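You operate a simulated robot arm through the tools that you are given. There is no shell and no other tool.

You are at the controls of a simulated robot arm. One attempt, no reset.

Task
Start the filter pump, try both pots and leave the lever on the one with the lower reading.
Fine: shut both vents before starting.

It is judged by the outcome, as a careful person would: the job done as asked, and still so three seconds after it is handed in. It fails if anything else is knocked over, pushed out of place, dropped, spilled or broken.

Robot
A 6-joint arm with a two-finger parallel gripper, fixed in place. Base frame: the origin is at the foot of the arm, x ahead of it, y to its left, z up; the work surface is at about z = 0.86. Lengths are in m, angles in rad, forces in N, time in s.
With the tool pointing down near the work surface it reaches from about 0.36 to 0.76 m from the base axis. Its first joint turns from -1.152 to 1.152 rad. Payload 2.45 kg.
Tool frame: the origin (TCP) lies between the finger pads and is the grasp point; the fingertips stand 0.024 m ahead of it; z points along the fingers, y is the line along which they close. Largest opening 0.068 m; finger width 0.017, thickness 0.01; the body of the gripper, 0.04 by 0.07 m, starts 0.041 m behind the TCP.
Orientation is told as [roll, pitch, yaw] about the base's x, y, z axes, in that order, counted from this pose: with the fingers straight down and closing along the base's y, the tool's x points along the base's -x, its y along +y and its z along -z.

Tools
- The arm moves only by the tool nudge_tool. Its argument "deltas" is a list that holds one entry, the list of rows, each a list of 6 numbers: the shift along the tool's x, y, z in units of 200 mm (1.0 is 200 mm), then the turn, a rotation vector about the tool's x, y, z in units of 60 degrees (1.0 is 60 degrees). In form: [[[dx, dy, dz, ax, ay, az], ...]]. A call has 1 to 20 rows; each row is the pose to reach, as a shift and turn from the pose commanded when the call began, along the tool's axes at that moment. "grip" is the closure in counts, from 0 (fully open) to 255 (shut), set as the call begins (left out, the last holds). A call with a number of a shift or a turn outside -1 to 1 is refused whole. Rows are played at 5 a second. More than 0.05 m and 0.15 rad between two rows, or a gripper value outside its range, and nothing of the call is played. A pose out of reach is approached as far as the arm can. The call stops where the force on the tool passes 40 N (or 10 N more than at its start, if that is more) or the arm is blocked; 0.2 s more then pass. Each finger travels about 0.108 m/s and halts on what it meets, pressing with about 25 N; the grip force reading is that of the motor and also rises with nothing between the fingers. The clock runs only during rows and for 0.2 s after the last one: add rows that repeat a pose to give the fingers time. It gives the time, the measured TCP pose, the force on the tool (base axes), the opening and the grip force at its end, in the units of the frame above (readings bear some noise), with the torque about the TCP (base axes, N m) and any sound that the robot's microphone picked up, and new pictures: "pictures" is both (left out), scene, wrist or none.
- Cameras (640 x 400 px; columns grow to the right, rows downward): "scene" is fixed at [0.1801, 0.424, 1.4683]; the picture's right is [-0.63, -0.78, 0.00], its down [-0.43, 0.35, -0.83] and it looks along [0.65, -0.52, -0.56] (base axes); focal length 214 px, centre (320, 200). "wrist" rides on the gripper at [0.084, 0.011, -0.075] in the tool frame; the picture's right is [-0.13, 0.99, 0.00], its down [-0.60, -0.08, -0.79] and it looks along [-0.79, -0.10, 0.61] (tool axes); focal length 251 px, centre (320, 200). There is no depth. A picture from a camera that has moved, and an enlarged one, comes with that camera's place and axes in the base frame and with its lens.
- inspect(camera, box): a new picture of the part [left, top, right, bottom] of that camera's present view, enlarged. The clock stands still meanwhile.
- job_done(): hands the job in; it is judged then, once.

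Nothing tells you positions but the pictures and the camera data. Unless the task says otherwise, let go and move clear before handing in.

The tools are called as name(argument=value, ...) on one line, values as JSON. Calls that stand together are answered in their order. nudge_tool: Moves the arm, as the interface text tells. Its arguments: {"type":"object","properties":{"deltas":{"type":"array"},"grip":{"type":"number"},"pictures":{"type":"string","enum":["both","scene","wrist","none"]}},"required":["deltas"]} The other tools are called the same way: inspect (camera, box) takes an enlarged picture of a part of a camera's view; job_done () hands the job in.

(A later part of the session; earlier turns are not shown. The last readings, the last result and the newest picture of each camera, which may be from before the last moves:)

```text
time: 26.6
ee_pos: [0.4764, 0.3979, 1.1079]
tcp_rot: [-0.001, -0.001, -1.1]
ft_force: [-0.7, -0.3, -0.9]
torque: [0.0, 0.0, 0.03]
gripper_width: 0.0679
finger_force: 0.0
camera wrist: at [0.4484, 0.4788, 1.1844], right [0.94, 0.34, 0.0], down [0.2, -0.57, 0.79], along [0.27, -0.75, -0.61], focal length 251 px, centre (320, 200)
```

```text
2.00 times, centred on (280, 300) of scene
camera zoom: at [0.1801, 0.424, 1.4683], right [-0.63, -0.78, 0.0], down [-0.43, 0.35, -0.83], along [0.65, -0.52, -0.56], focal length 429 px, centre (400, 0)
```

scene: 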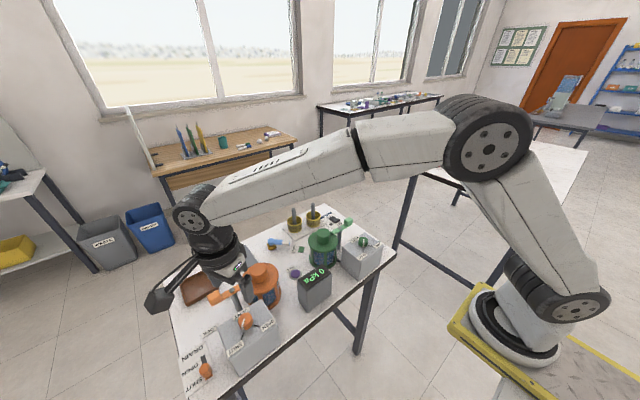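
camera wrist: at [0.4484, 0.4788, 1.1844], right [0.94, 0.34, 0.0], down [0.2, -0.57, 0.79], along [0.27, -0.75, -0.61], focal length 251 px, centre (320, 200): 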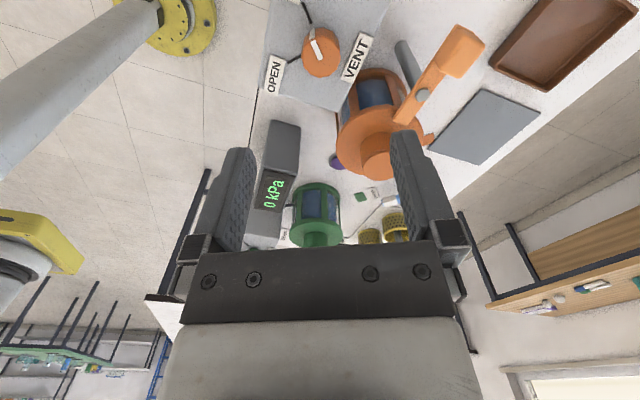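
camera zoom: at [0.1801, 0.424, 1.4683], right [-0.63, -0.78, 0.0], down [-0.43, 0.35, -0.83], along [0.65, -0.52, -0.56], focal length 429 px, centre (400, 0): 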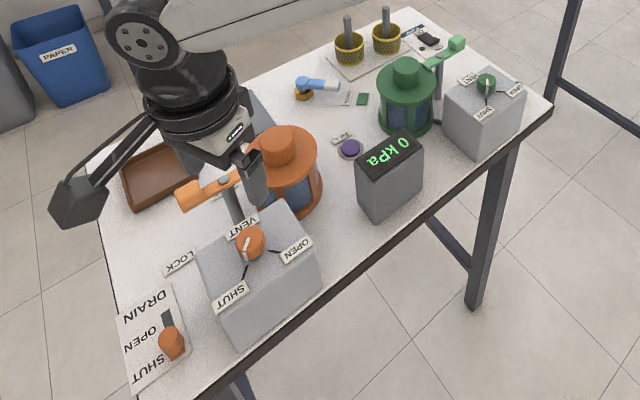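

Both vents now read SHUT. The pump rocker is near (0.715, −0.087), with ON on the near (−x) side. I'll travel there high, turning the wrist so its camera stays clear of the green clamp, with the fingers closed for pressing.

nudge_tool(deltas=[[[-0.114, -0.023, 0, 0, 0, -0.125], [-0.229, -0.046, 0, 0, 0, -0.25], [-0.343, -0.07, 0, 0, 0, -0.375], [-0.458, -0.093, 0, 0, 0, -0.5], [-0.572, -0.116, 0, 0, 0, -0.625], [-0.687, -0.139, 0, 0, 0, -0.75], [-0.801, -0.162, 0, 0, 0, -0.875], [-0.915, -0.185, 0, 0, 0, -1.0], [-0.915, -0.185, 0, 0, 0, -1.0]]], pictures="none", grip=255)

nudge_tool(deltas=[[[-0.0625, -0.116, 0, 0, 0, -0.1125], [-0.125, -0.231, 0, 0, 0, -0.225], [-0.1875, -0.347, 0, 0, 0, -0.3375], [-0.25, -0.462, 0, 0, 0, -0.45], [-0.3125, -0.578, 0, 0, 0, -0.5625], [-0.375, -0.694, 0, 0, 0, -0.675], [-0.4375, -0.809, 0, 0, 0, -0.7875], [-0.5, -0.925, 0, 0, 0, -0.9], [-0.5, -0.925, 0, 0, 0, -0.9]]], pictures="none")

nudge_tool(deltas=[[[0.1, -0.177, 0, 0, 0, 0], [0.2, -0.354, 0, 0, 0, 0], [0.309, -0.531, 0, 0, 0, 0], [0.309, -0.531, 0, 0, 0, 0]]])

```text
time: 28.6
ee_pos: [0.5271, 0.2182, 1.1062]
tcp_rot: [0.001, 0.0, -0.05]
ft_force: [-0.5, -0.1, 0.0]
torque: [-0.01, 0.01, -0.01]
gripper_width: 0.0
finger_force: 23.9
```

```text
time: 30.6
ee_pos: [0.6163, 0.0254, 1.1064]
tcp_rot: [0.0, 0.001, 0.891]
ft_force: [0.2, 0.4, 0.5]
torque: [0.02, 0.03, 0.03]
gripper_width: 0.0
finger_force: 23.4
```

```text
time: 31.6
ee_pos: [0.6635, -0.0874, 1.1072]
tcp_rot: [0.0, 0.0, 0.891]
ft_force: [0.1, 0.2, 0.0]
torque: [0.02, 0.01, 0.0]
gripper_width: 0.0002
finger_force: 23.5
camera wrist: at [0.6019, -0.1451, 1.1824], right [-0.69, 0.72, 0.0], down [0.44, 0.42, 0.79], along [0.57, 0.55, -0.61], focal length 251 px, centre (320, 200)
```

scene: 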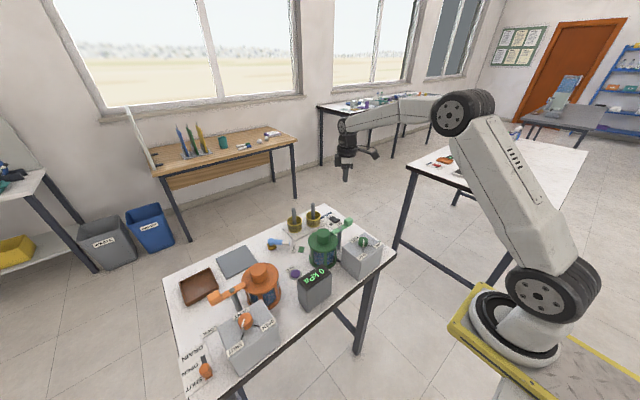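
wrist: 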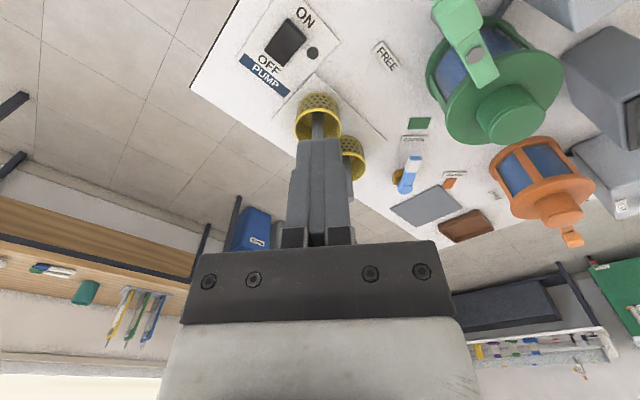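

inspect(camera="wrist", box=[220, 0, 380, 100])

inspect(camera="wrist", box=[370, 100, 530, 200])

inspect(camera="scene", box=[250, 190, 370, 265])

```text
4.00 times, centred on (300, 50) of wrist
camera zoom: at [0.6019, -0.1451, 1.1824], right [-0.69, 0.72, 0.0], down [0.44, 0.42, 0.79], along [0.57, 0.55, -0.61], focal length 1006 px, centre (400, 800)
```

zoom: 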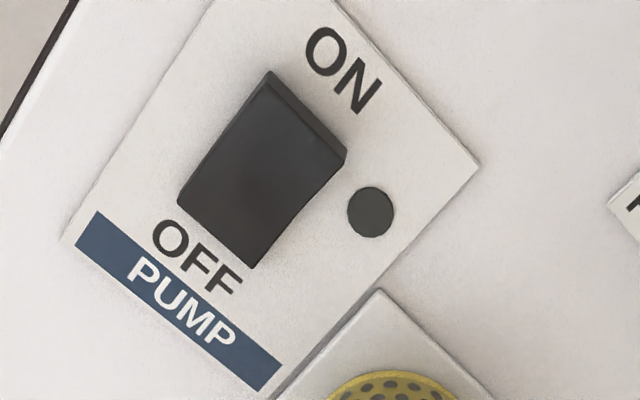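

```text
4.00 times, centred on (450, 150) of wrist
camera zoom: at [0.6019, -0.1451, 1.1824], right [-0.69, 0.72, 0.0], down [0.44, 0.42, 0.79], along [0.57, 0.55, -0.61], focal length 1006 px, centre (-200, 400)
```

zoom: 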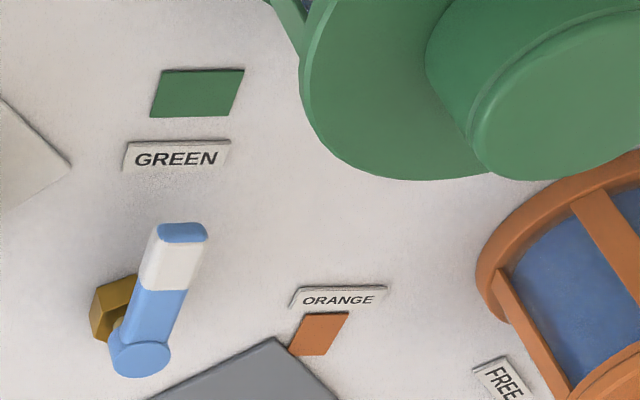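

```text
5.33 times, centred on (310, 228) of scene
camera zoom: at [0.1801, 0.424, 1.4683], right [-0.63, -0.78, 0.0], down [-0.43, 0.35, -0.83], along [0.65, -0.52, -0.56], focal length 1144 px, centre (373, 53)
```

zoom: 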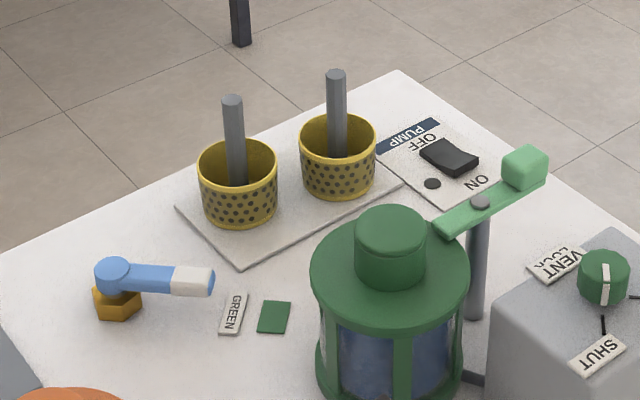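

The rocker is about 42 × 22 mm, centred near (0.714, −0.092), with its ON half toward the base at about x 0.699. I'll move closed fingers over the ON half and stop above it to check.

nudge_tool(deltas=[[[-0.098, -0.149, 0.0, 0, 0, 0], [-0.098, -0.149, 0.22, 0, 0, 0], [-0.098, -0.149, 0.44, 0, 0, 0], [-0.098, -0.149, 0.66, 0, 0, 0], [-0.098, -0.149, 0.82, 0, 0, 0], [-0.098, -0.149, 0.885, 0, 0, 0], [-0.098, -0.149, 0.885, 0, 0, 0]]], grip=255)

inspect(camera="wrist", box=[220, 60, 420, 185])

inspect(camera="scene", box=[280, 180, 400, 255])

```text
time: 33.2
ee_pos: [0.6972, -0.091, 0.9301]
tcp_rot: [-0.001, 0.0, 0.89]
ft_force: [0.2, -0.5, 0.4]
torque: [0.01, 0.03, 0.02]
gripper_width: 0.0002
finger_force: 23.0
camera wrist: at [0.6364, -0.149, 1.005], right [-0.69, 0.72, 0.0], down [0.44, 0.42, 0.79], along [0.57, 0.55, -0.61], focal length 251 px, centre (320, 200)
```

scene: 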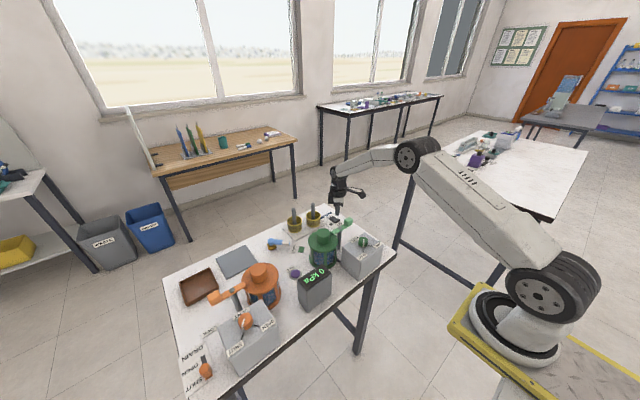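
wrist: 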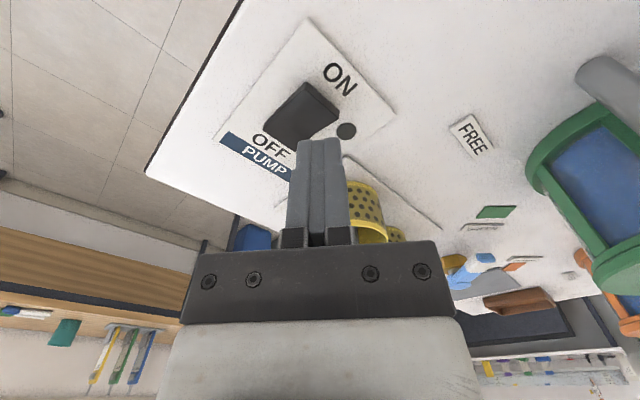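

```text
3.20 times, centred on (320, 122) of wrist
camera zoom: at [0.6364, -0.149, 1.005], right [-0.69, 0.72, 0.0], down [0.44, 0.42, 0.79], along [0.57, 0.55, -0.61], focal length 805 px, centre (320, 448)
```

zoom: 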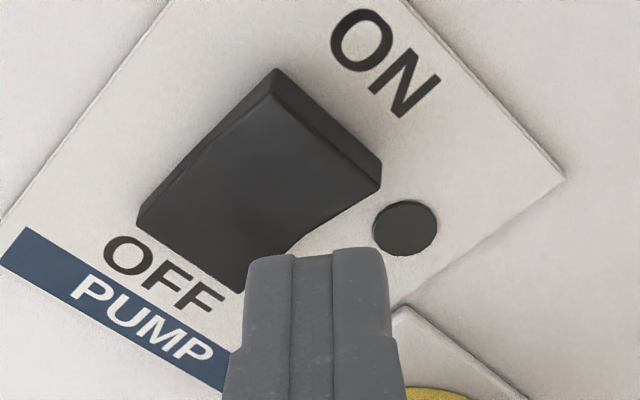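

```text
5.33 times, centred on (340, 218) of scene
camera zoom: at [0.1801, 0.424, 1.4683], right [-0.63, -0.78, 0.0], down [-0.43, 0.35, -0.83], along [0.65, -0.52, -0.56], focal length 1144 px, centre (213, 107)
```

zoom: 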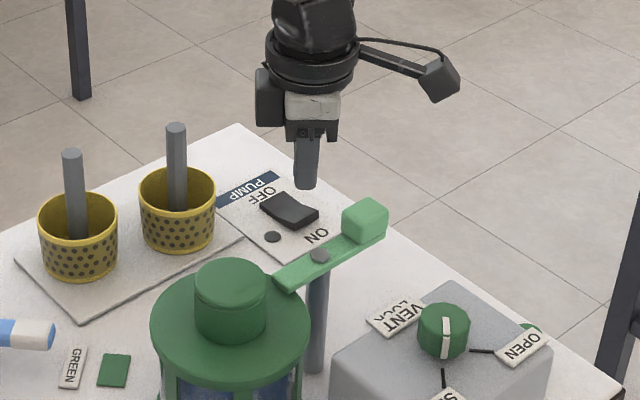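

The ON end of the rocker is the raised one, and the fingers are over it but about 4 mm too far toward +y. I'll shift −4 mm in y and press down in small steps.

nudge_tool(deltas=[[[0.0155, -0.0126, 0.05, 0, 0, 0], [0.0155, -0.0126, 0.1, 0, 0, 0], [0.0155, -0.0126, 0.12, 0, 0, 0], [0.0155, -0.0126, 0.135, 0, 0, 0], [0.0155, -0.0126, 0.15, 0, 0, 0], [0.0155, -0.0126, 0.16, 0, 0, 0], [0.0155, -0.0126, 0.17, 0, 0, 0], [0.0155, -0.0126, 0.18, 0, 0, 0], [0.0155, -0.0126, 0.185, 0, 0, 0], [0.0155, -0.0126, 0.185, 0, 0, 0]]])

```text
time: 35.4
ee_pos: [0.6982, -0.095, 0.8935]
tcp_rot: [-0.002, 0.001, 0.889]
ft_force: [-4.9, 1.5, 8.5]
torque: [-0.01, -0.02, 0.0]
gripper_width: 0.0004
finger_force: 23.1
heard: click
camera wrist: at [0.6362, -0.1529, 0.9695], right [-0.69, 0.72, 0.0], down [0.44, 0.42, 0.79], along [0.58, 0.55, -0.61], focal length 251 px, centre (320, 200)
```

scene: 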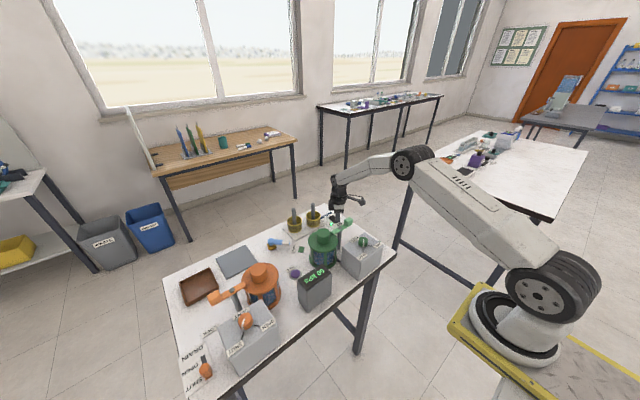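
wrist: 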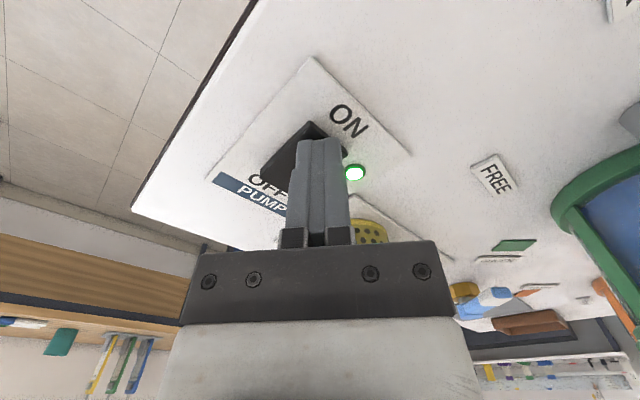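

The switch clicked, the green lamp is lit and the display has changed. I'll lift clear and read the gauge with the lever still on GREEN.

nudge_tool(deltas=[[[0, 0, -0.1, 0, 0, 0], [0, 0, -0.3, 0, 0, 0], [0, 0, -0.5, 0, 0, 0], [0, 0, -0.7, 0, 0, 0], [0, 0, -0.9, 0, 0, 0], [0, 0, -0.95, 0, 0, 0]]])

inspect(camera="scene", box=[290, 255, 350, 310])

inspect(camera="scene", box=[250, 190, 370, 265])

inspect(camera="wrist", box=[220, 0, 540, 200])

```text
time: 36.8
ee_pos: [0.6962, -0.0946, 1.082]
tcp_rot: [0.0, 0.0, 0.89]
ft_force: [-0.3, 0.6, 0.6]
torque: [0.0, 0.03, -0.02]
gripper_width: 0.0002
finger_force: 23.4
camera wrist: at [0.6363, -0.1521, 1.1579], right [-0.69, 0.72, 0.0], down [0.44, 0.42, 0.79], along [0.57, 0.55, -0.61], focal length 251 px, centre (320, 200)
```

scene: 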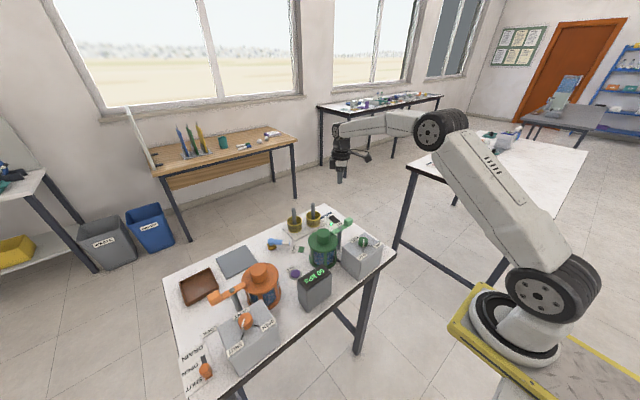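
wrist: 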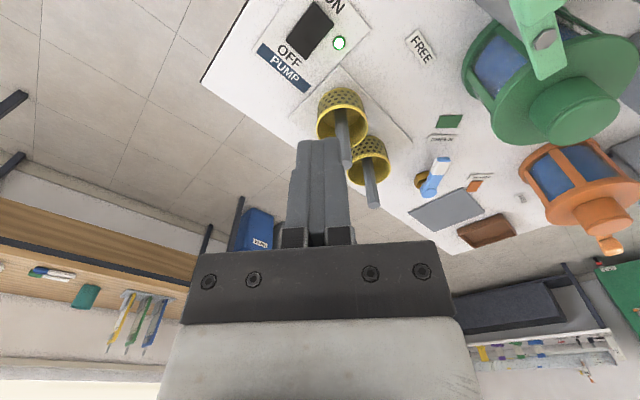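

```text
7.27 times, centred on (320, 282) of scene
camera zoom: at [0.1801, 0.424, 1.4683], right [-0.63, -0.78, 0.0], down [-0.43, 0.35, -0.83], along [0.65, -0.52, -0.56], focal length 1560 px, centre (320, -400)
```

zoom: 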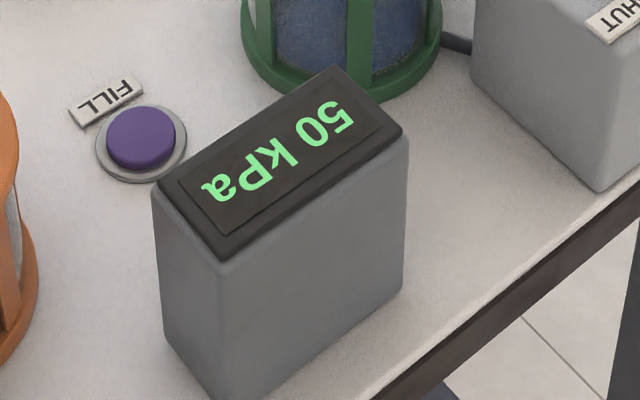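

```text
5.33 times, centred on (310, 228) of scene
camera zoom: at [0.1801, 0.424, 1.4683], right [-0.63, -0.78, 0.0], down [-0.43, 0.35, -0.83], along [0.65, -0.52, -0.56], focal length 1144 px, centre (373, 53)
```

zoom: 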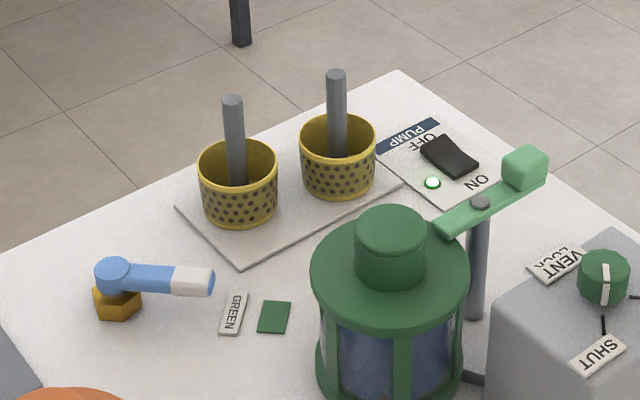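

```text
2.00 times, centred on (380, 100) of wrist
camera zoom: at [0.6363, -0.1521, 1.1579], right [-0.69, 0.72, 0.0], down [0.44, 0.42, 0.79], along [0.57, 0.55, -0.61], focal length 503 px, centre (200, 400)
```

zoom: 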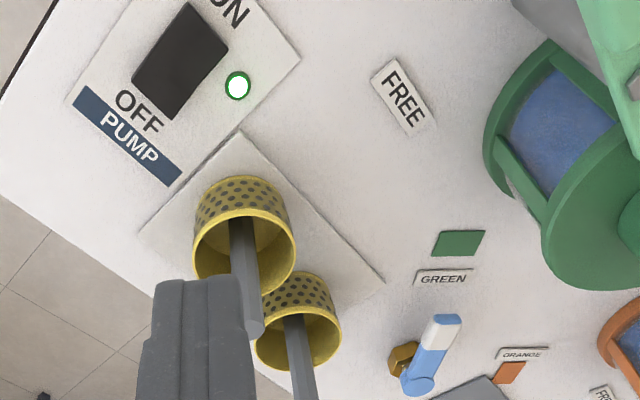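

The gauge reads 50 kPa with the lever on GREEN. I'll move over toward the blue lever, which also gives the reading time to settle, and look at the lever closely.

nudge_tool(deltas=[[[-0.053, 0.083, 0, 0, 0, 0.106], [-0.106, 0.167, 0, 0, 0, 0.2125], [-0.16, 0.25, 0, 0, 0, 0.319], [-0.213, 0.333, 0, 0, 0, 0.425], [-0.266, 0.416, 0, 0, 0, 0.531], [-0.319, 0.5, 0, 0, 0, 0.6375], [-0.372, 0.583, 0, 0, 0, 0.744], [-0.4255, 0.666, 0, 0, 0, 0.85], [-0.4255, 0.666, 0, 0, 0, 0.85]]], pictures="none")

nudge_tool(deltas=[[[0.06, 0.17, 0, 0, 0, 0], [0.12, 0.34, 0, 0, 0, 0], [0.18, 0.51, 0, 0, 0, 0], [0.23, 0.675, 0, 0, 0, 0], [0.23, 0.675, 0, 0, 0, 0]]])

inspect(camera="wrist", box=[220, 0, 420, 125])

inspect(camera="scene", box=[290, 255, 350, 310])

inspect(camera="scene", box=[240, 220, 320, 270])

```text
time: 38.8
ee_pos: [0.6452, 0.055, 1.0818]
tcp_rot: [0.001, 0.0, -0.001]
ft_force: [-0.8, -0.2, -0.2]
torque: [0.02, 0.0, 0.0]
gripper_width: 0.0002
finger_force: 23.8
```

```text
time: 40.0
ee_pos: [0.599, 0.1901, 1.0834]
tcp_rot: [0.001, 0.0, 0.0]
ft_force: [-0.1, -0.4, 0.3]
torque: [0.01, -0.02, 0.0]
gripper_width: 0.0001
finger_force: 23.6
camera wrist: at [0.5159, 0.2013, 1.1599], right [0.13, 0.99, 0.0], down [0.6, -0.08, 0.79], along [0.79, -0.1, -0.61], focal length 251 px, centre (320, 200)
```

scene: 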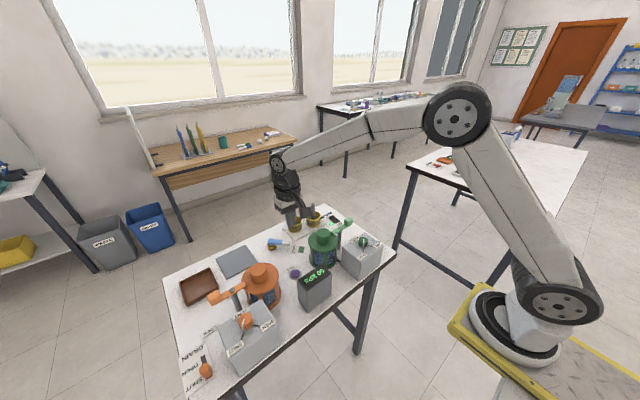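
wrist: 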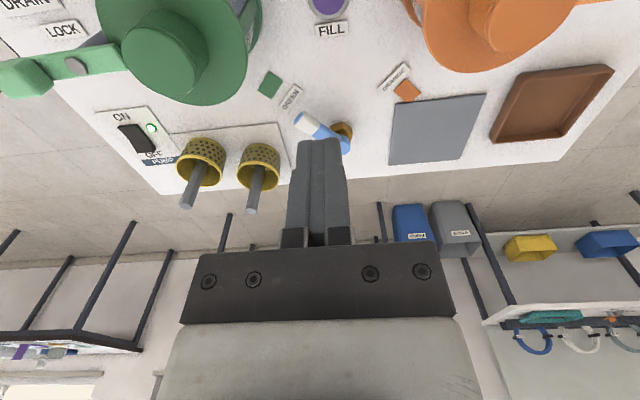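

```text
3.20 times, centred on (320, 62) of wrist
camera zoom: at [0.5159, 0.2013, 1.1599], right [0.13, 0.99, 0.0], down [0.6, -0.08, 0.79], along [0.79, -0.1, -0.61], focal length 805 px, centre (320, 640)
```

zoom: 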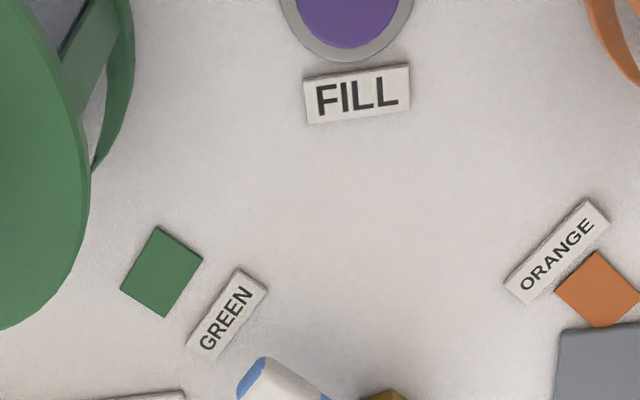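

```text
7.27 times, centred on (320, 282) of scene
camera zoom: at [0.1801, 0.424, 1.4683], right [-0.63, -0.78, 0.0], down [-0.43, 0.35, -0.83], along [0.65, -0.52, -0.56], focal length 1560 px, centre (320, -400)
```

zoom: 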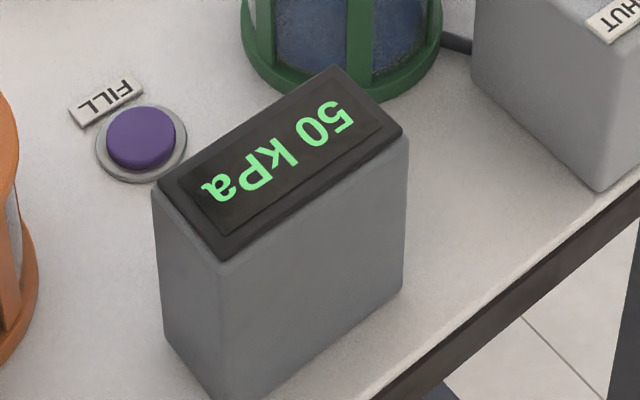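

```text
8.00 times, centred on (280, 245) of scene
camera zoom: at [0.1801, 0.424, 1.4683], right [-0.63, -0.78, 0.0], down [-0.43, 0.35, -0.83], along [0.65, -0.52, -0.56], focal length 1716 px, centre (640, -160)
```

zoom: 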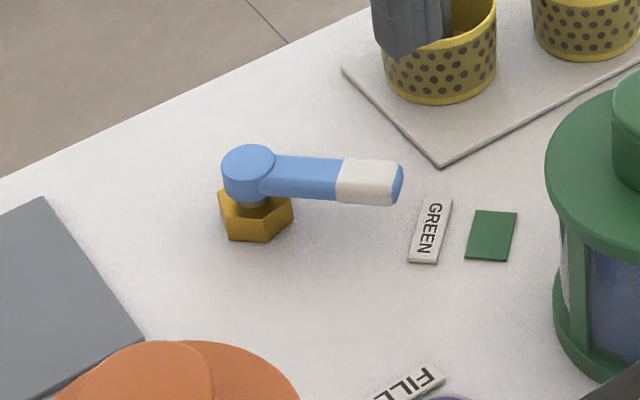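

GREEN is steady at 50 kPa. I'll zoom on the lever in the wrist view to get its pivot and tip positions.

inspect(camera="wrist", box=[260, 80, 380, 155])

```text
5.33 times, centred on (320, 118) of wrist
camera zoom: at [0.5159, 0.2013, 1.1599], right [0.13, 0.99, 0.0], down [0.6, -0.08, 0.79], along [0.79, -0.1, -0.61], focal length 1341 px, centre (320, 640)
```

zoom: 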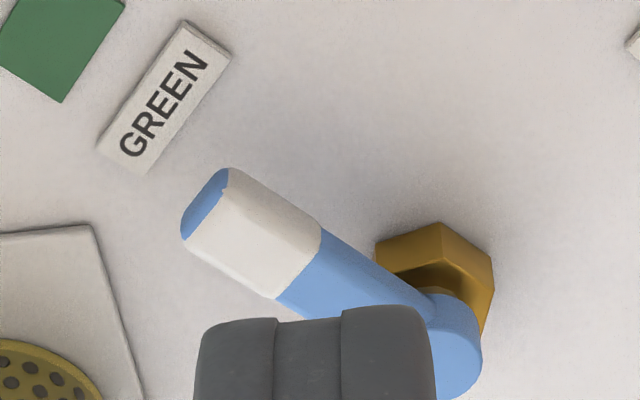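

The lever pivot is near (0.740, 0.202), its tip near (0.695, 0.152) and its top at about z 0.895. The ORANGE patch is near (0.694, 0.288). I'll bring the closed fingers down on the lever's outer side, with the wrist yawed so the camera stays between the two pots.

nudge_tool(deltas=[[[-0.13, -0.045, 0, 0, 0, 0.086], [-0.26, -0.09, 0, 0, 0, 0.172], [-0.39, -0.136, 0.1, 0, 0, 0.258], [-0.52, -0.181, 0.2, 0, 0, 0.344], [-0.649, -0.2265, 0.3, 0, 0, 0.43], [-0.649, -0.2265, 0.415, 0, 0, 0.43], [-0.649, -0.2265, 0.415, 0, 0, 0.43]]], grip=255)

inspect(camera="wrist", box=[220, 40, 420, 165])

inspect(camera="scene", box=[240, 190, 340, 270])

```text
time: 41.6
ee_pos: [0.7307, 0.1438, 1.0012]
tcp_rot: [0.0, -0.001, -0.449]
ft_force: [-0.6, 0.1, -0.5]
torque: [0.0, -0.01, -0.01]
gripper_width: 0.0003
finger_force: 23.5
camera wrist: at [0.6595, 0.1899, 1.0763], right [0.55, 0.84, 0.0], down [0.51, -0.33, 0.79], along [0.66, -0.43, -0.61], focal length 251 px, centre (320, 200)
```

scene: 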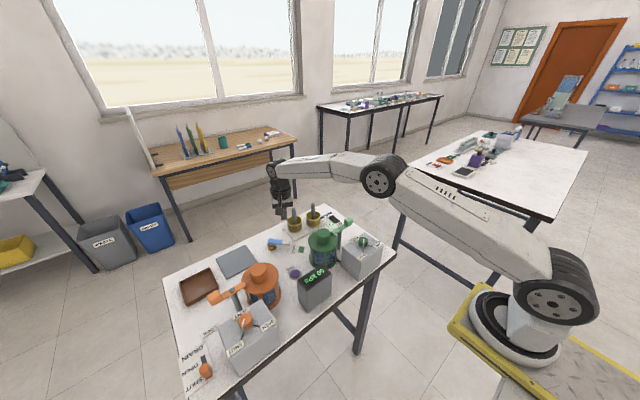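
wrist: 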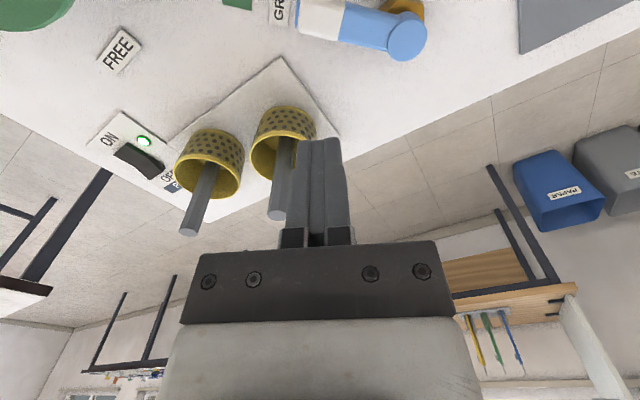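

```text
3.20 times, centred on (320, 102) of wrist
camera zoom: at [0.6595, 0.1899, 1.0763], right [0.55, 0.84, 0.0], down [0.51, -0.33, 0.79], along [0.66, -0.43, -0.61], focal length 805 px, centre (320, 512)
```

zoom: 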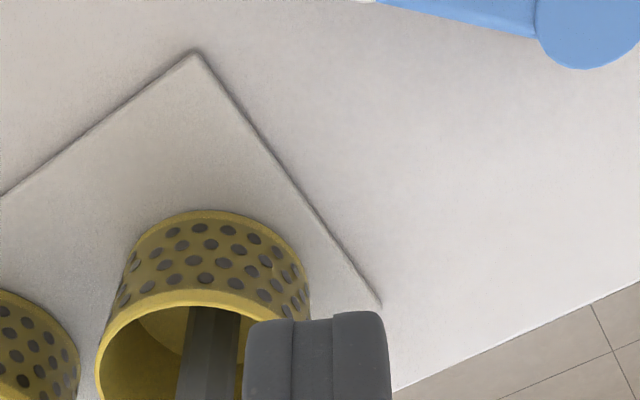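

```text
5.00 times, centred on (290, 230) of scene
camera zoom: at [0.1801, 0.424, 1.4683], right [-0.63, -0.78, 0.0], down [-0.43, 0.35, -0.83], along [0.65, -0.52, -0.56], focal length 1072 px, centre (470, 50)
```

zoom: 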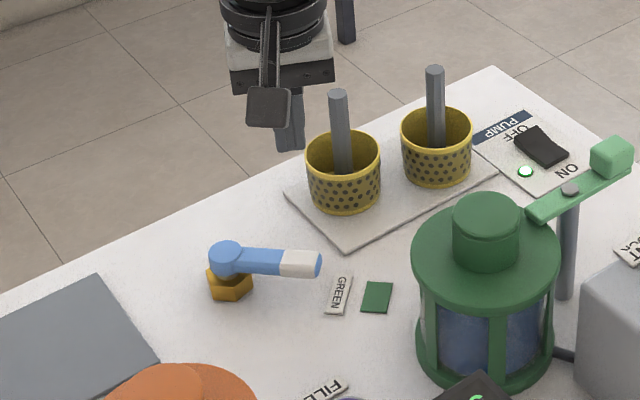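

The pusher position is clear of the cup, and the lever pivot refines to about (0.744, 0.202). I'll descend beside the lever.

nudge_tool(deltas=[[[0, 0, 0.15, 0, 0, 0], [0, 0, 0.3, 0, 0, 0], [0, 0, 0.42, 0, 0, 0], [0, 0, 0.5, 0, 0, 0], [0, 0, 0.5, 0, 0, 0]]])

inspect(camera="wrist", box=[220, 40, 420, 165])

inspect(camera="scene", box=[240, 190, 340, 270])

```text
time: 42.8
ee_pos: [0.7309, 0.1448, 0.9002]
tcp_rot: [0.001, 0.0, -0.451]
ft_force: [-0.2, -0.5, 1.1]
torque: [0.03, 0.0, 0.01]
gripper_width: 0.0002
finger_force: 23.6
camera wrist: at [0.66, 0.1915, 0.977], right [0.55, 0.84, 0.0], down [0.51, -0.33, 0.79], along [0.66, -0.43, -0.61], focal length 251 px, centre (320, 200)
```

scene: 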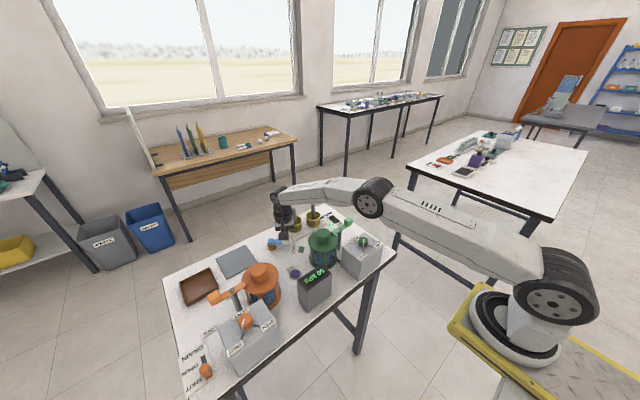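
wrist: 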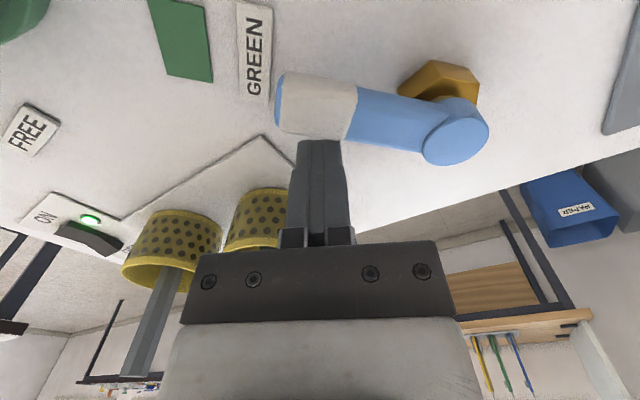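

```text
3.20 times, centred on (320, 102) of wrist
camera zoom: at [0.66, 0.1915, 0.977], right [0.55, 0.84, 0.0], down [0.51, -0.33, 0.79], along [0.66, -0.43, -0.61], focal length 805 px, centre (320, 512)
```

zoom: 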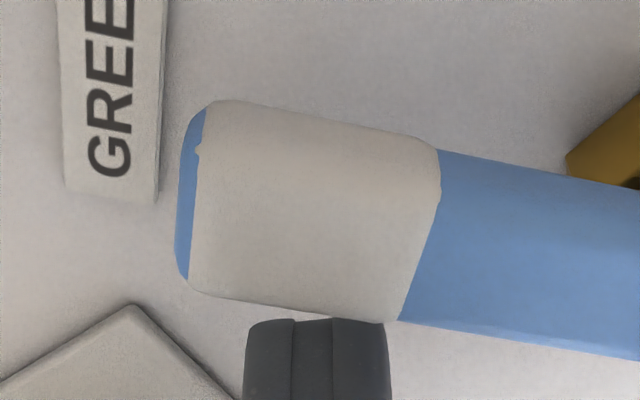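

```text
5.00 times, centred on (290, 230) of scene
camera zoom: at [0.1801, 0.424, 1.4683], right [-0.63, -0.78, 0.0], down [-0.43, 0.35, -0.83], along [0.65, -0.52, -0.56], focal length 1072 px, centre (470, 50)
```

zoom: 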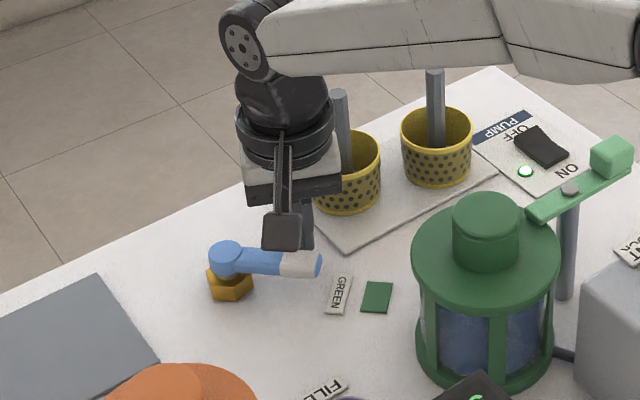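

The fingertips are beside the lever's white tip with about 10 mm clearance. I'll push it along its arc toward ORANGE, turning the wrist so the camera stays between the pots, and stop partway to check.

nudge_tool(deltas=[[[0.026, 0.012, 0, 0, 0, -0.055], [0.0524, 0.0246, 0, 0, 0, -0.111], [0.087, 0.029, 0, 0, 0, -0.167], [0.1214, 0.033, 0, 0, 0, -0.223], [0.154, 0.045, 0, 0, 0, -0.278], [0.1862, 0.0578, 0, 0, 0, -0.334], [0.2143, 0.0786, 0, 0, 0, -0.39], [0.2424, 0.0995, 0, 0, 0, -0.445], [0.264, 0.127, 0, 0, 0, -0.501], [0.286, 0.154, 0, 0, 0, -0.557], [0.3, 0.186, 0, 0, 0, -0.612], [0.3139, 0.2177, 0, 0, 0, -0.668], [0.3139, 0.2177, 0, 0, 0, -0.668]]])

inspect(camera="wrist", box=[240, 40, 480, 190])

inspect(camera="scene", box=[230, 200, 350, 310])

```text
time: 45.6
ee_pos: [0.6932, 0.211, 0.9001]
tcp_rot: [0.0, 0.0, 0.25]
ft_force: [-0.8, -1.0, -0.2]
torque: [0.01, 0.0, 0.01]
gripper_width: 0.0
finger_force: 23.7
camera wrist: at [0.6094, 0.2015, 0.9757], right [-0.12, 0.99, 0.0], down [0.6, 0.07, 0.79], along [0.79, 0.1, -0.61], focal length 251 px, centre (320, 200)
```

scene: 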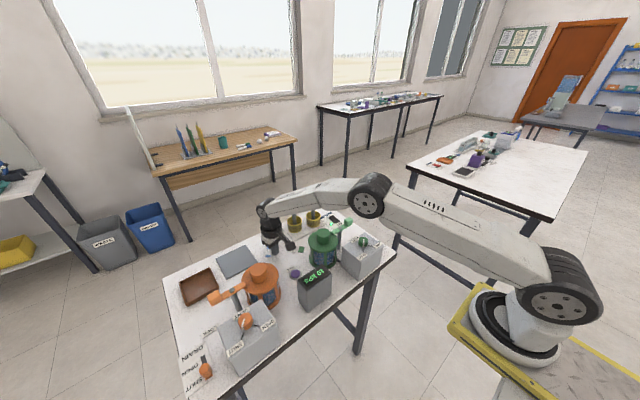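
wrist: 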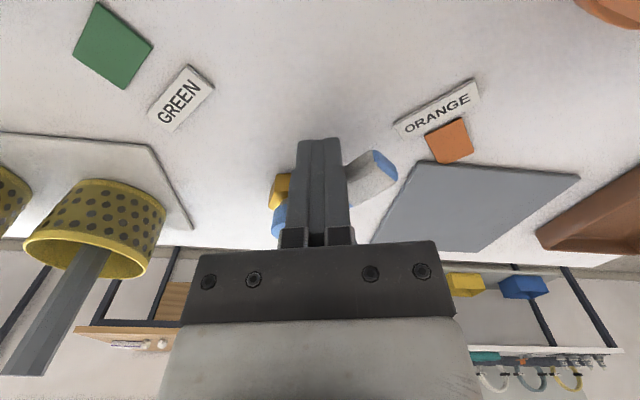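

```text
2.67 times, centred on (360, 115) of wrist
camera zoom: at [0.6094, 0.2015, 0.9757], right [-0.12, 0.99, 0.0], down [0.6, 0.07, 0.79], along [0.79, 0.1, -0.61], focal length 670 px, centre (213, 427)
```

zoom: 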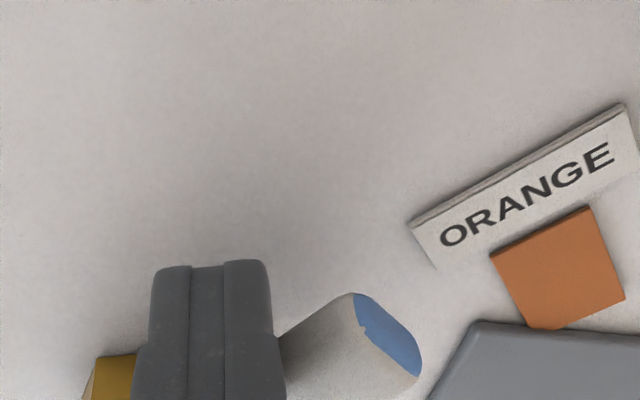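

```text
3.64 times, centred on (290, 255) of scene
camera zoom: at [0.1801, 0.424, 1.4683], right [-0.63, -0.78, 0.0], down [-0.43, 0.35, -0.83], along [0.65, -0.52, -0.56], focal length 780 px, centre (429, 0)
```

zoom: 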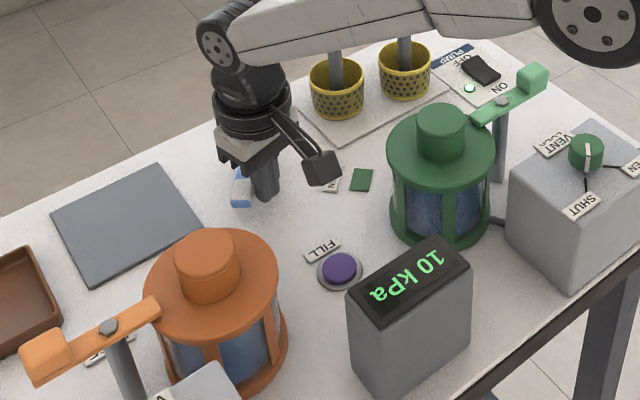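

The reading has changed to 10 kPa with the lever at about 143°, close to the ORANGE direction but not fully there. I'll push on gently toward the ORANGE mark and watch the force.

nudge_tool(deltas=[[[-0.009, 0.016, 0, 0, 0, 0], [-0.0176, 0.0327, 0, 0, 0, 0], [-0.027, 0.046, 0, 0, 0, 0], [-0.0363, 0.0594, 0, 0, 0, 0], [-0.0363, 0.0594, 0, 0, 0, 0]]])

inspect(camera="wrist", box=[240, 40, 480, 190])

inspect(camera="scene", box=[230, 200, 350, 310])

```text
time: 46.8
ee_pos: [0.6974, 0.2212, 0.9]
tcp_rot: [-0.003, 0.006, 0.248]
ft_force: [-18.0, -29.6, 11.7]
torque: [-0.12, 0.1, 0.05]
gripper_width: 0.0001
finger_force: 23.7
camera wrist: at [0.6125, 0.2113, 0.9758], right [-0.12, 0.99, 0.0], down [0.61, 0.08, 0.79], along [0.78, 0.09, -0.61], focal length 251 px, centre (320, 200)
```

scene: 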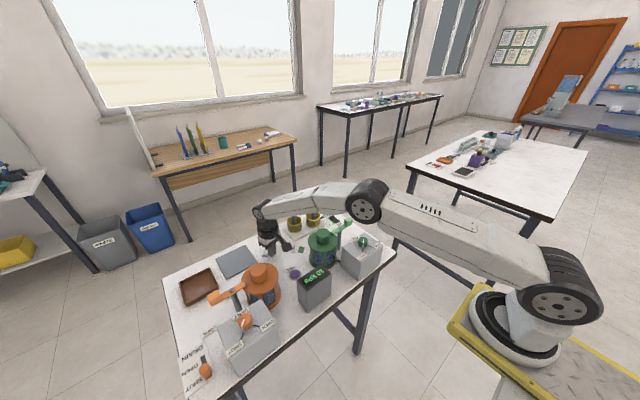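
wrist: 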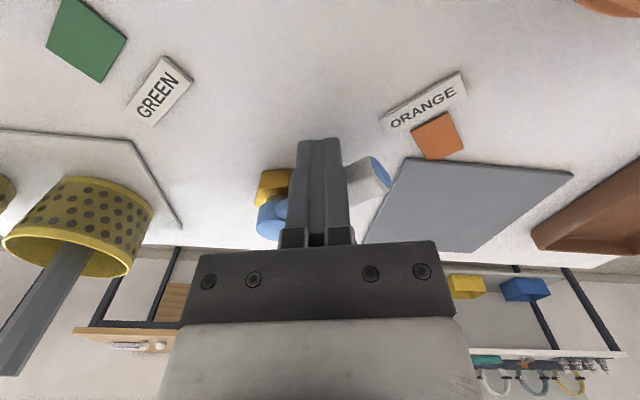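

```text
2.67 times, centred on (360, 115) of wrist
camera zoom: at [0.6125, 0.2113, 0.9758], right [-0.12, 0.99, 0.0], down [0.61, 0.08, 0.79], along [0.78, 0.09, -0.61], focal length 670 px, centre (213, 427)
```

zoom: 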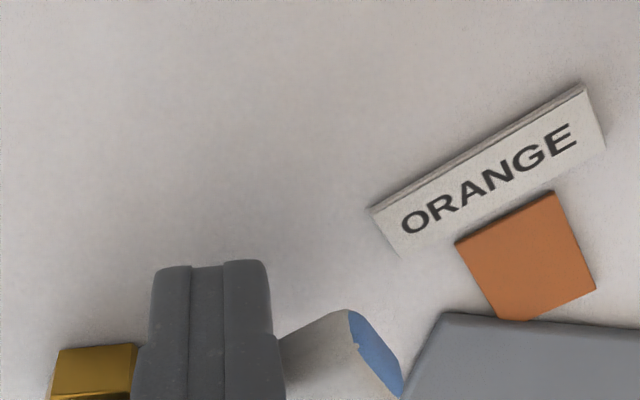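

```text
3.64 times, centred on (290, 255) of scene
camera zoom: at [0.1794, 0.4231, 1.4686], right [-0.63, -0.78, 0.0], down [-0.43, 0.35, -0.83], along [0.65, -0.52, -0.56], focal length 780 px, centre (429, 0)
```

zoom: 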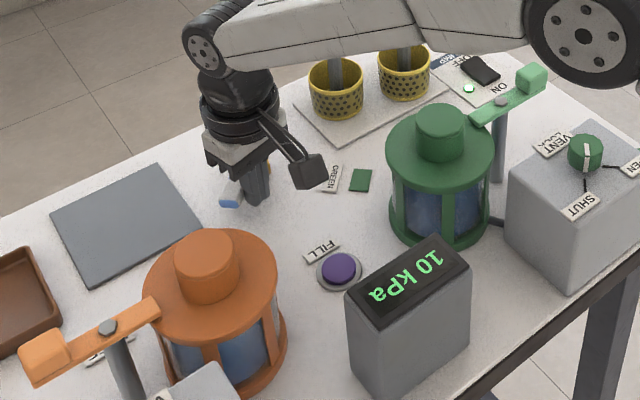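

The lever has met its end stop at 135°, in line with the ORANGE label, and the gauge reads 10 kPa. I'll back off from the lever, lift clear and recheck both the lever and the reading.

nudge_tool(deltas=[[[0.04, -0.024, 0, 0, 0, 0], [0.08, -0.048, 0, 0, 0, 0], [0.121, -0.072, 0, 0, 0, 0], [0.121, -0.072, -0.2, 0, 0, 0], [0.121, -0.072, -0.4, 0, 0, 0], [0.121, -0.072, -0.6, 0, 0, 0], [0.121, -0.072, -0.8, 0, 0, 0], [0.121, -0.072, -0.8, 0, 0, 0]]])

inspect(camera="scene", box=[290, 255, 350, 310])

inspect(camera="wrist", box=[200, 0, 480, 175])

inspect(camera="scene", box=[160, 200, 400, 400])

```text
time: 48.6
ee_pos: [0.6794, 0.2054, 1.058]
tcp_rot: [0.001, 0.0, 0.25]
ft_force: [-1.0, -0.4, -0.4]
torque: [0.02, -0.01, -0.01]
gripper_width: 0.0001
finger_force: 24.0
camera wrist: at [0.5944, 0.1964, 1.1343], right [-0.12, 0.99, 0.0], down [0.6, 0.07, 0.79], along [0.79, 0.09, -0.61], focal length 251 px, centre (320, 200)
```

scene: 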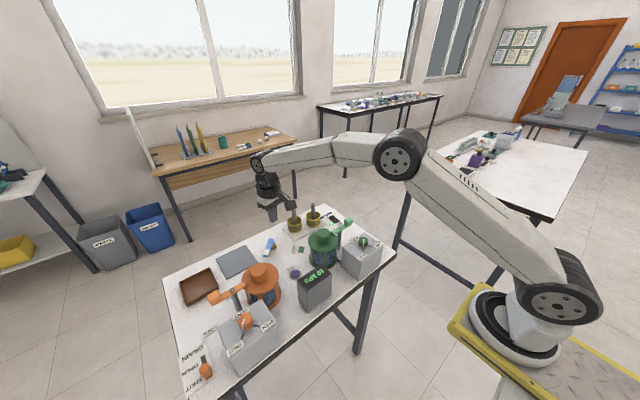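
wrist: 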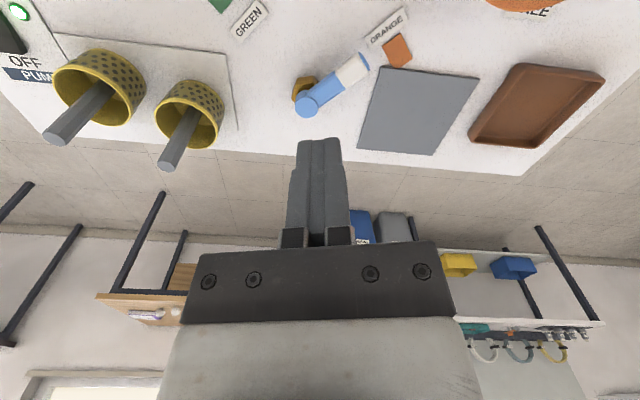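

```text
7.27 times, centred on (320, 282) of scene
camera zoom: at [0.1801, 0.424, 1.4683], right [-0.63, -0.78, 0.0], down [-0.43, 0.35, -0.83], along [0.65, -0.52, -0.56], focal length 1560 px, centre (320, -400)
```

zoom: 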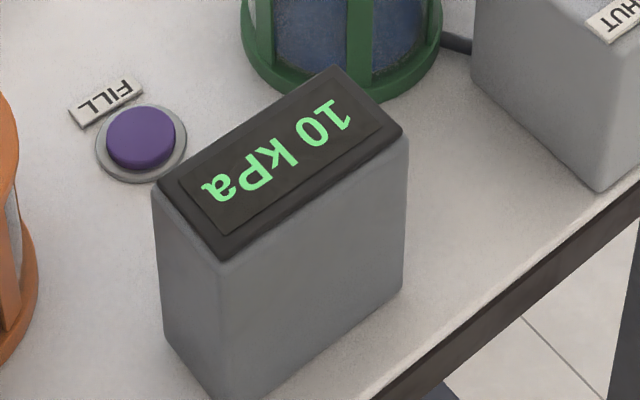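

```text
2.29 times, centred on (340, 88) of wrist
camera zoom: at [0.5944, 0.1964, 1.1343], right [-0.12, 0.99, 0.0], down [0.6, 0.07, 0.79], along [0.79, 0.09, -0.61], focal length 575 px, centre (274, 457)
```

zoom: 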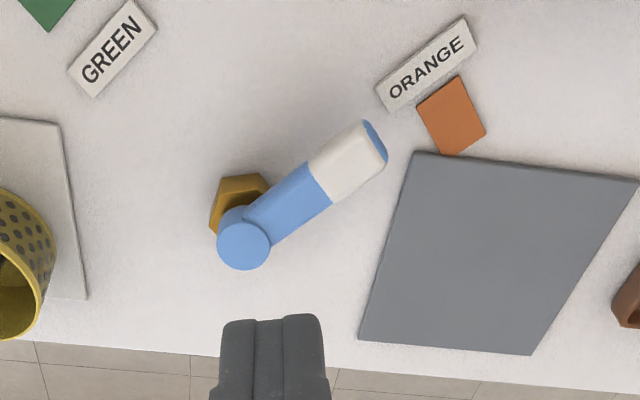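

```text
2.00 times, centred on (280, 300) of scene
camera zoom: at [0.1801, 0.424, 1.4683], right [-0.63, -0.78, 0.0], down [-0.43, 0.35, -0.83], along [0.65, -0.52, -0.56], focal length 429 px, centre (400, 0)
```

zoom: 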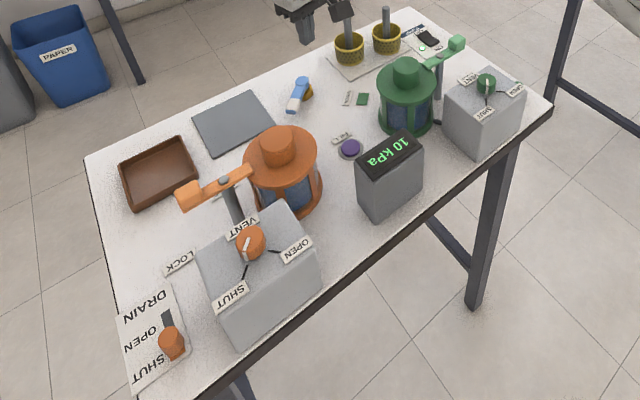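

The lever stands on ORANGE at 10 kPa, against 50 kPa on GREEN, and nothing else has moved. I'll pull the arm well clear, wait a few seconds and check that the reading and lever hold.

nudge_tool(deltas=[[[0.0, 0.0, -0.2, 0, 0, 0], [0.18, 0.046, -0.35, 0, 0, 0], [0.36, 0.093, -0.5, 0, 0, 0], [0.54, 0.14, -0.65, 0, 0, 0], [0.72, 0.186, -0.75, 0, 0, 0], [0.72, 0.186, -0.75, 0, 0, 0], [0.72, 0.186, -0.75, 0, 0, 0], [0.72, 0.186, -0.75, 0, 0, 0], [0.72, 0.186, -0.75, 0, 0, 0], [0.72, 0.186, -0.75, 0, 0, 0], [0.72, 0.186, -0.75, 0, 0, 0], [0.72, 0.186, -0.75, 0, 0, 0], [0.72, 0.186, -0.75, 0, 0, 0], [0.72, 0.186, -0.75, 0, 0, 0], [0.72, 0.186, -0.75, 0, 0, 0], [0.72, 0.186, -0.75, 0, 0, 0], [0.72, 0.186, -0.75, 0, 0, 0], [0.72, 0.186, -0.75, 0, 0, 0]]])

inspect(camera="scene", box=[290, 255, 350, 310])

inspect(camera="wrist", box=[160, 0, 480, 200])

inspect(camera="scene", box=[230, 190, 410, 300])

```text
time: 52.4
ee_pos: [0.5282, 0.206, 1.2097]
tcp_rot: [0.0, 0.0, 0.249]
ft_force: [0.1, 0.1, -0.1]
torque: [-0.01, 0.04, 0.02]
gripper_width: 0.0
finger_force: 23.2
camera wrist: at [0.4449, 0.195, 1.2857], right [-0.12, 0.99, 0.0], down [0.6, 0.07, 0.79], along [0.79, 0.09, -0.61], focal length 251 px, centre (320, 200)
```

scene: 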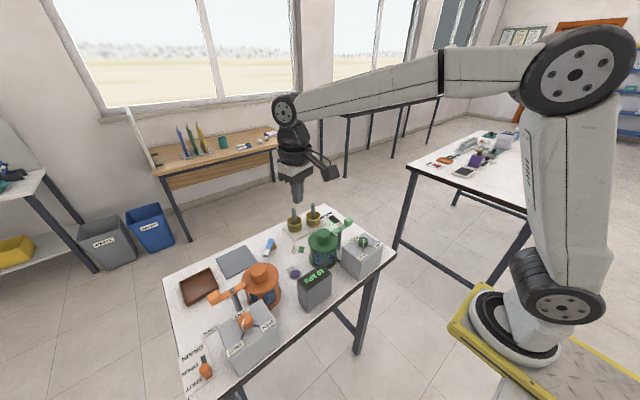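
wrist: 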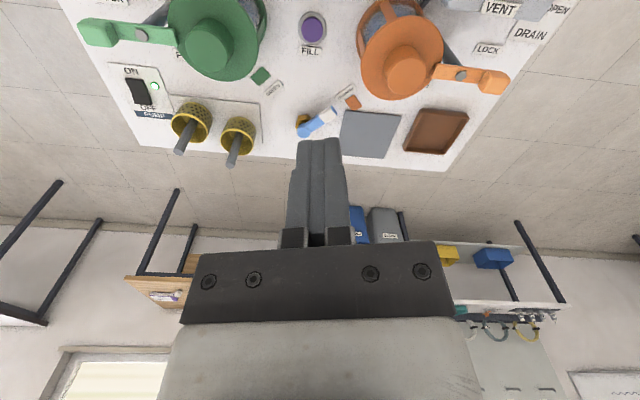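

```text
7.27 times, centred on (320, 282) of scene
camera zoom: at [0.1801, 0.424, 1.4683], right [-0.63, -0.78, 0.0], down [-0.43, 0.35, -0.83], along [0.65, -0.52, -0.56], focal length 1560 px, centre (320, -400)
```

zoom: 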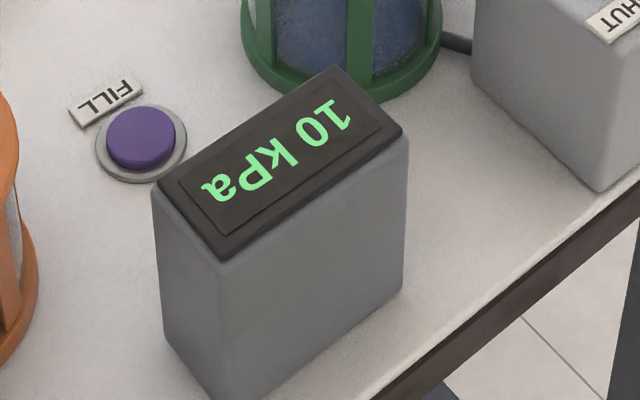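

```text
2.00 times, centred on (320, 100) of wrist
camera zoom: at [0.4449, 0.195, 1.2857], right [-0.12, 0.99, 0.0], down [0.6, 0.07, 0.79], along [0.79, 0.09, -0.61], focal length 503 px, centre (320, 400)
```

zoom: 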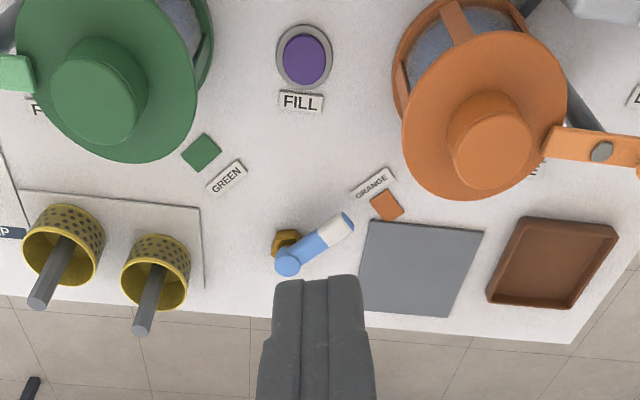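

```text
3.56 times, centred on (320, 245) of scene
camera zoom: at [0.1801, 0.424, 1.4683], right [-0.63, -0.78, 0.0], down [-0.43, 0.35, -0.83], along [0.65, -0.52, -0.56], focal length 763 px, centre (320, 40)
```

zoom: 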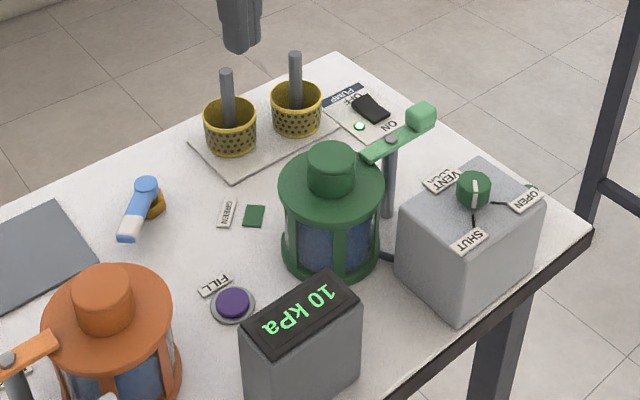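

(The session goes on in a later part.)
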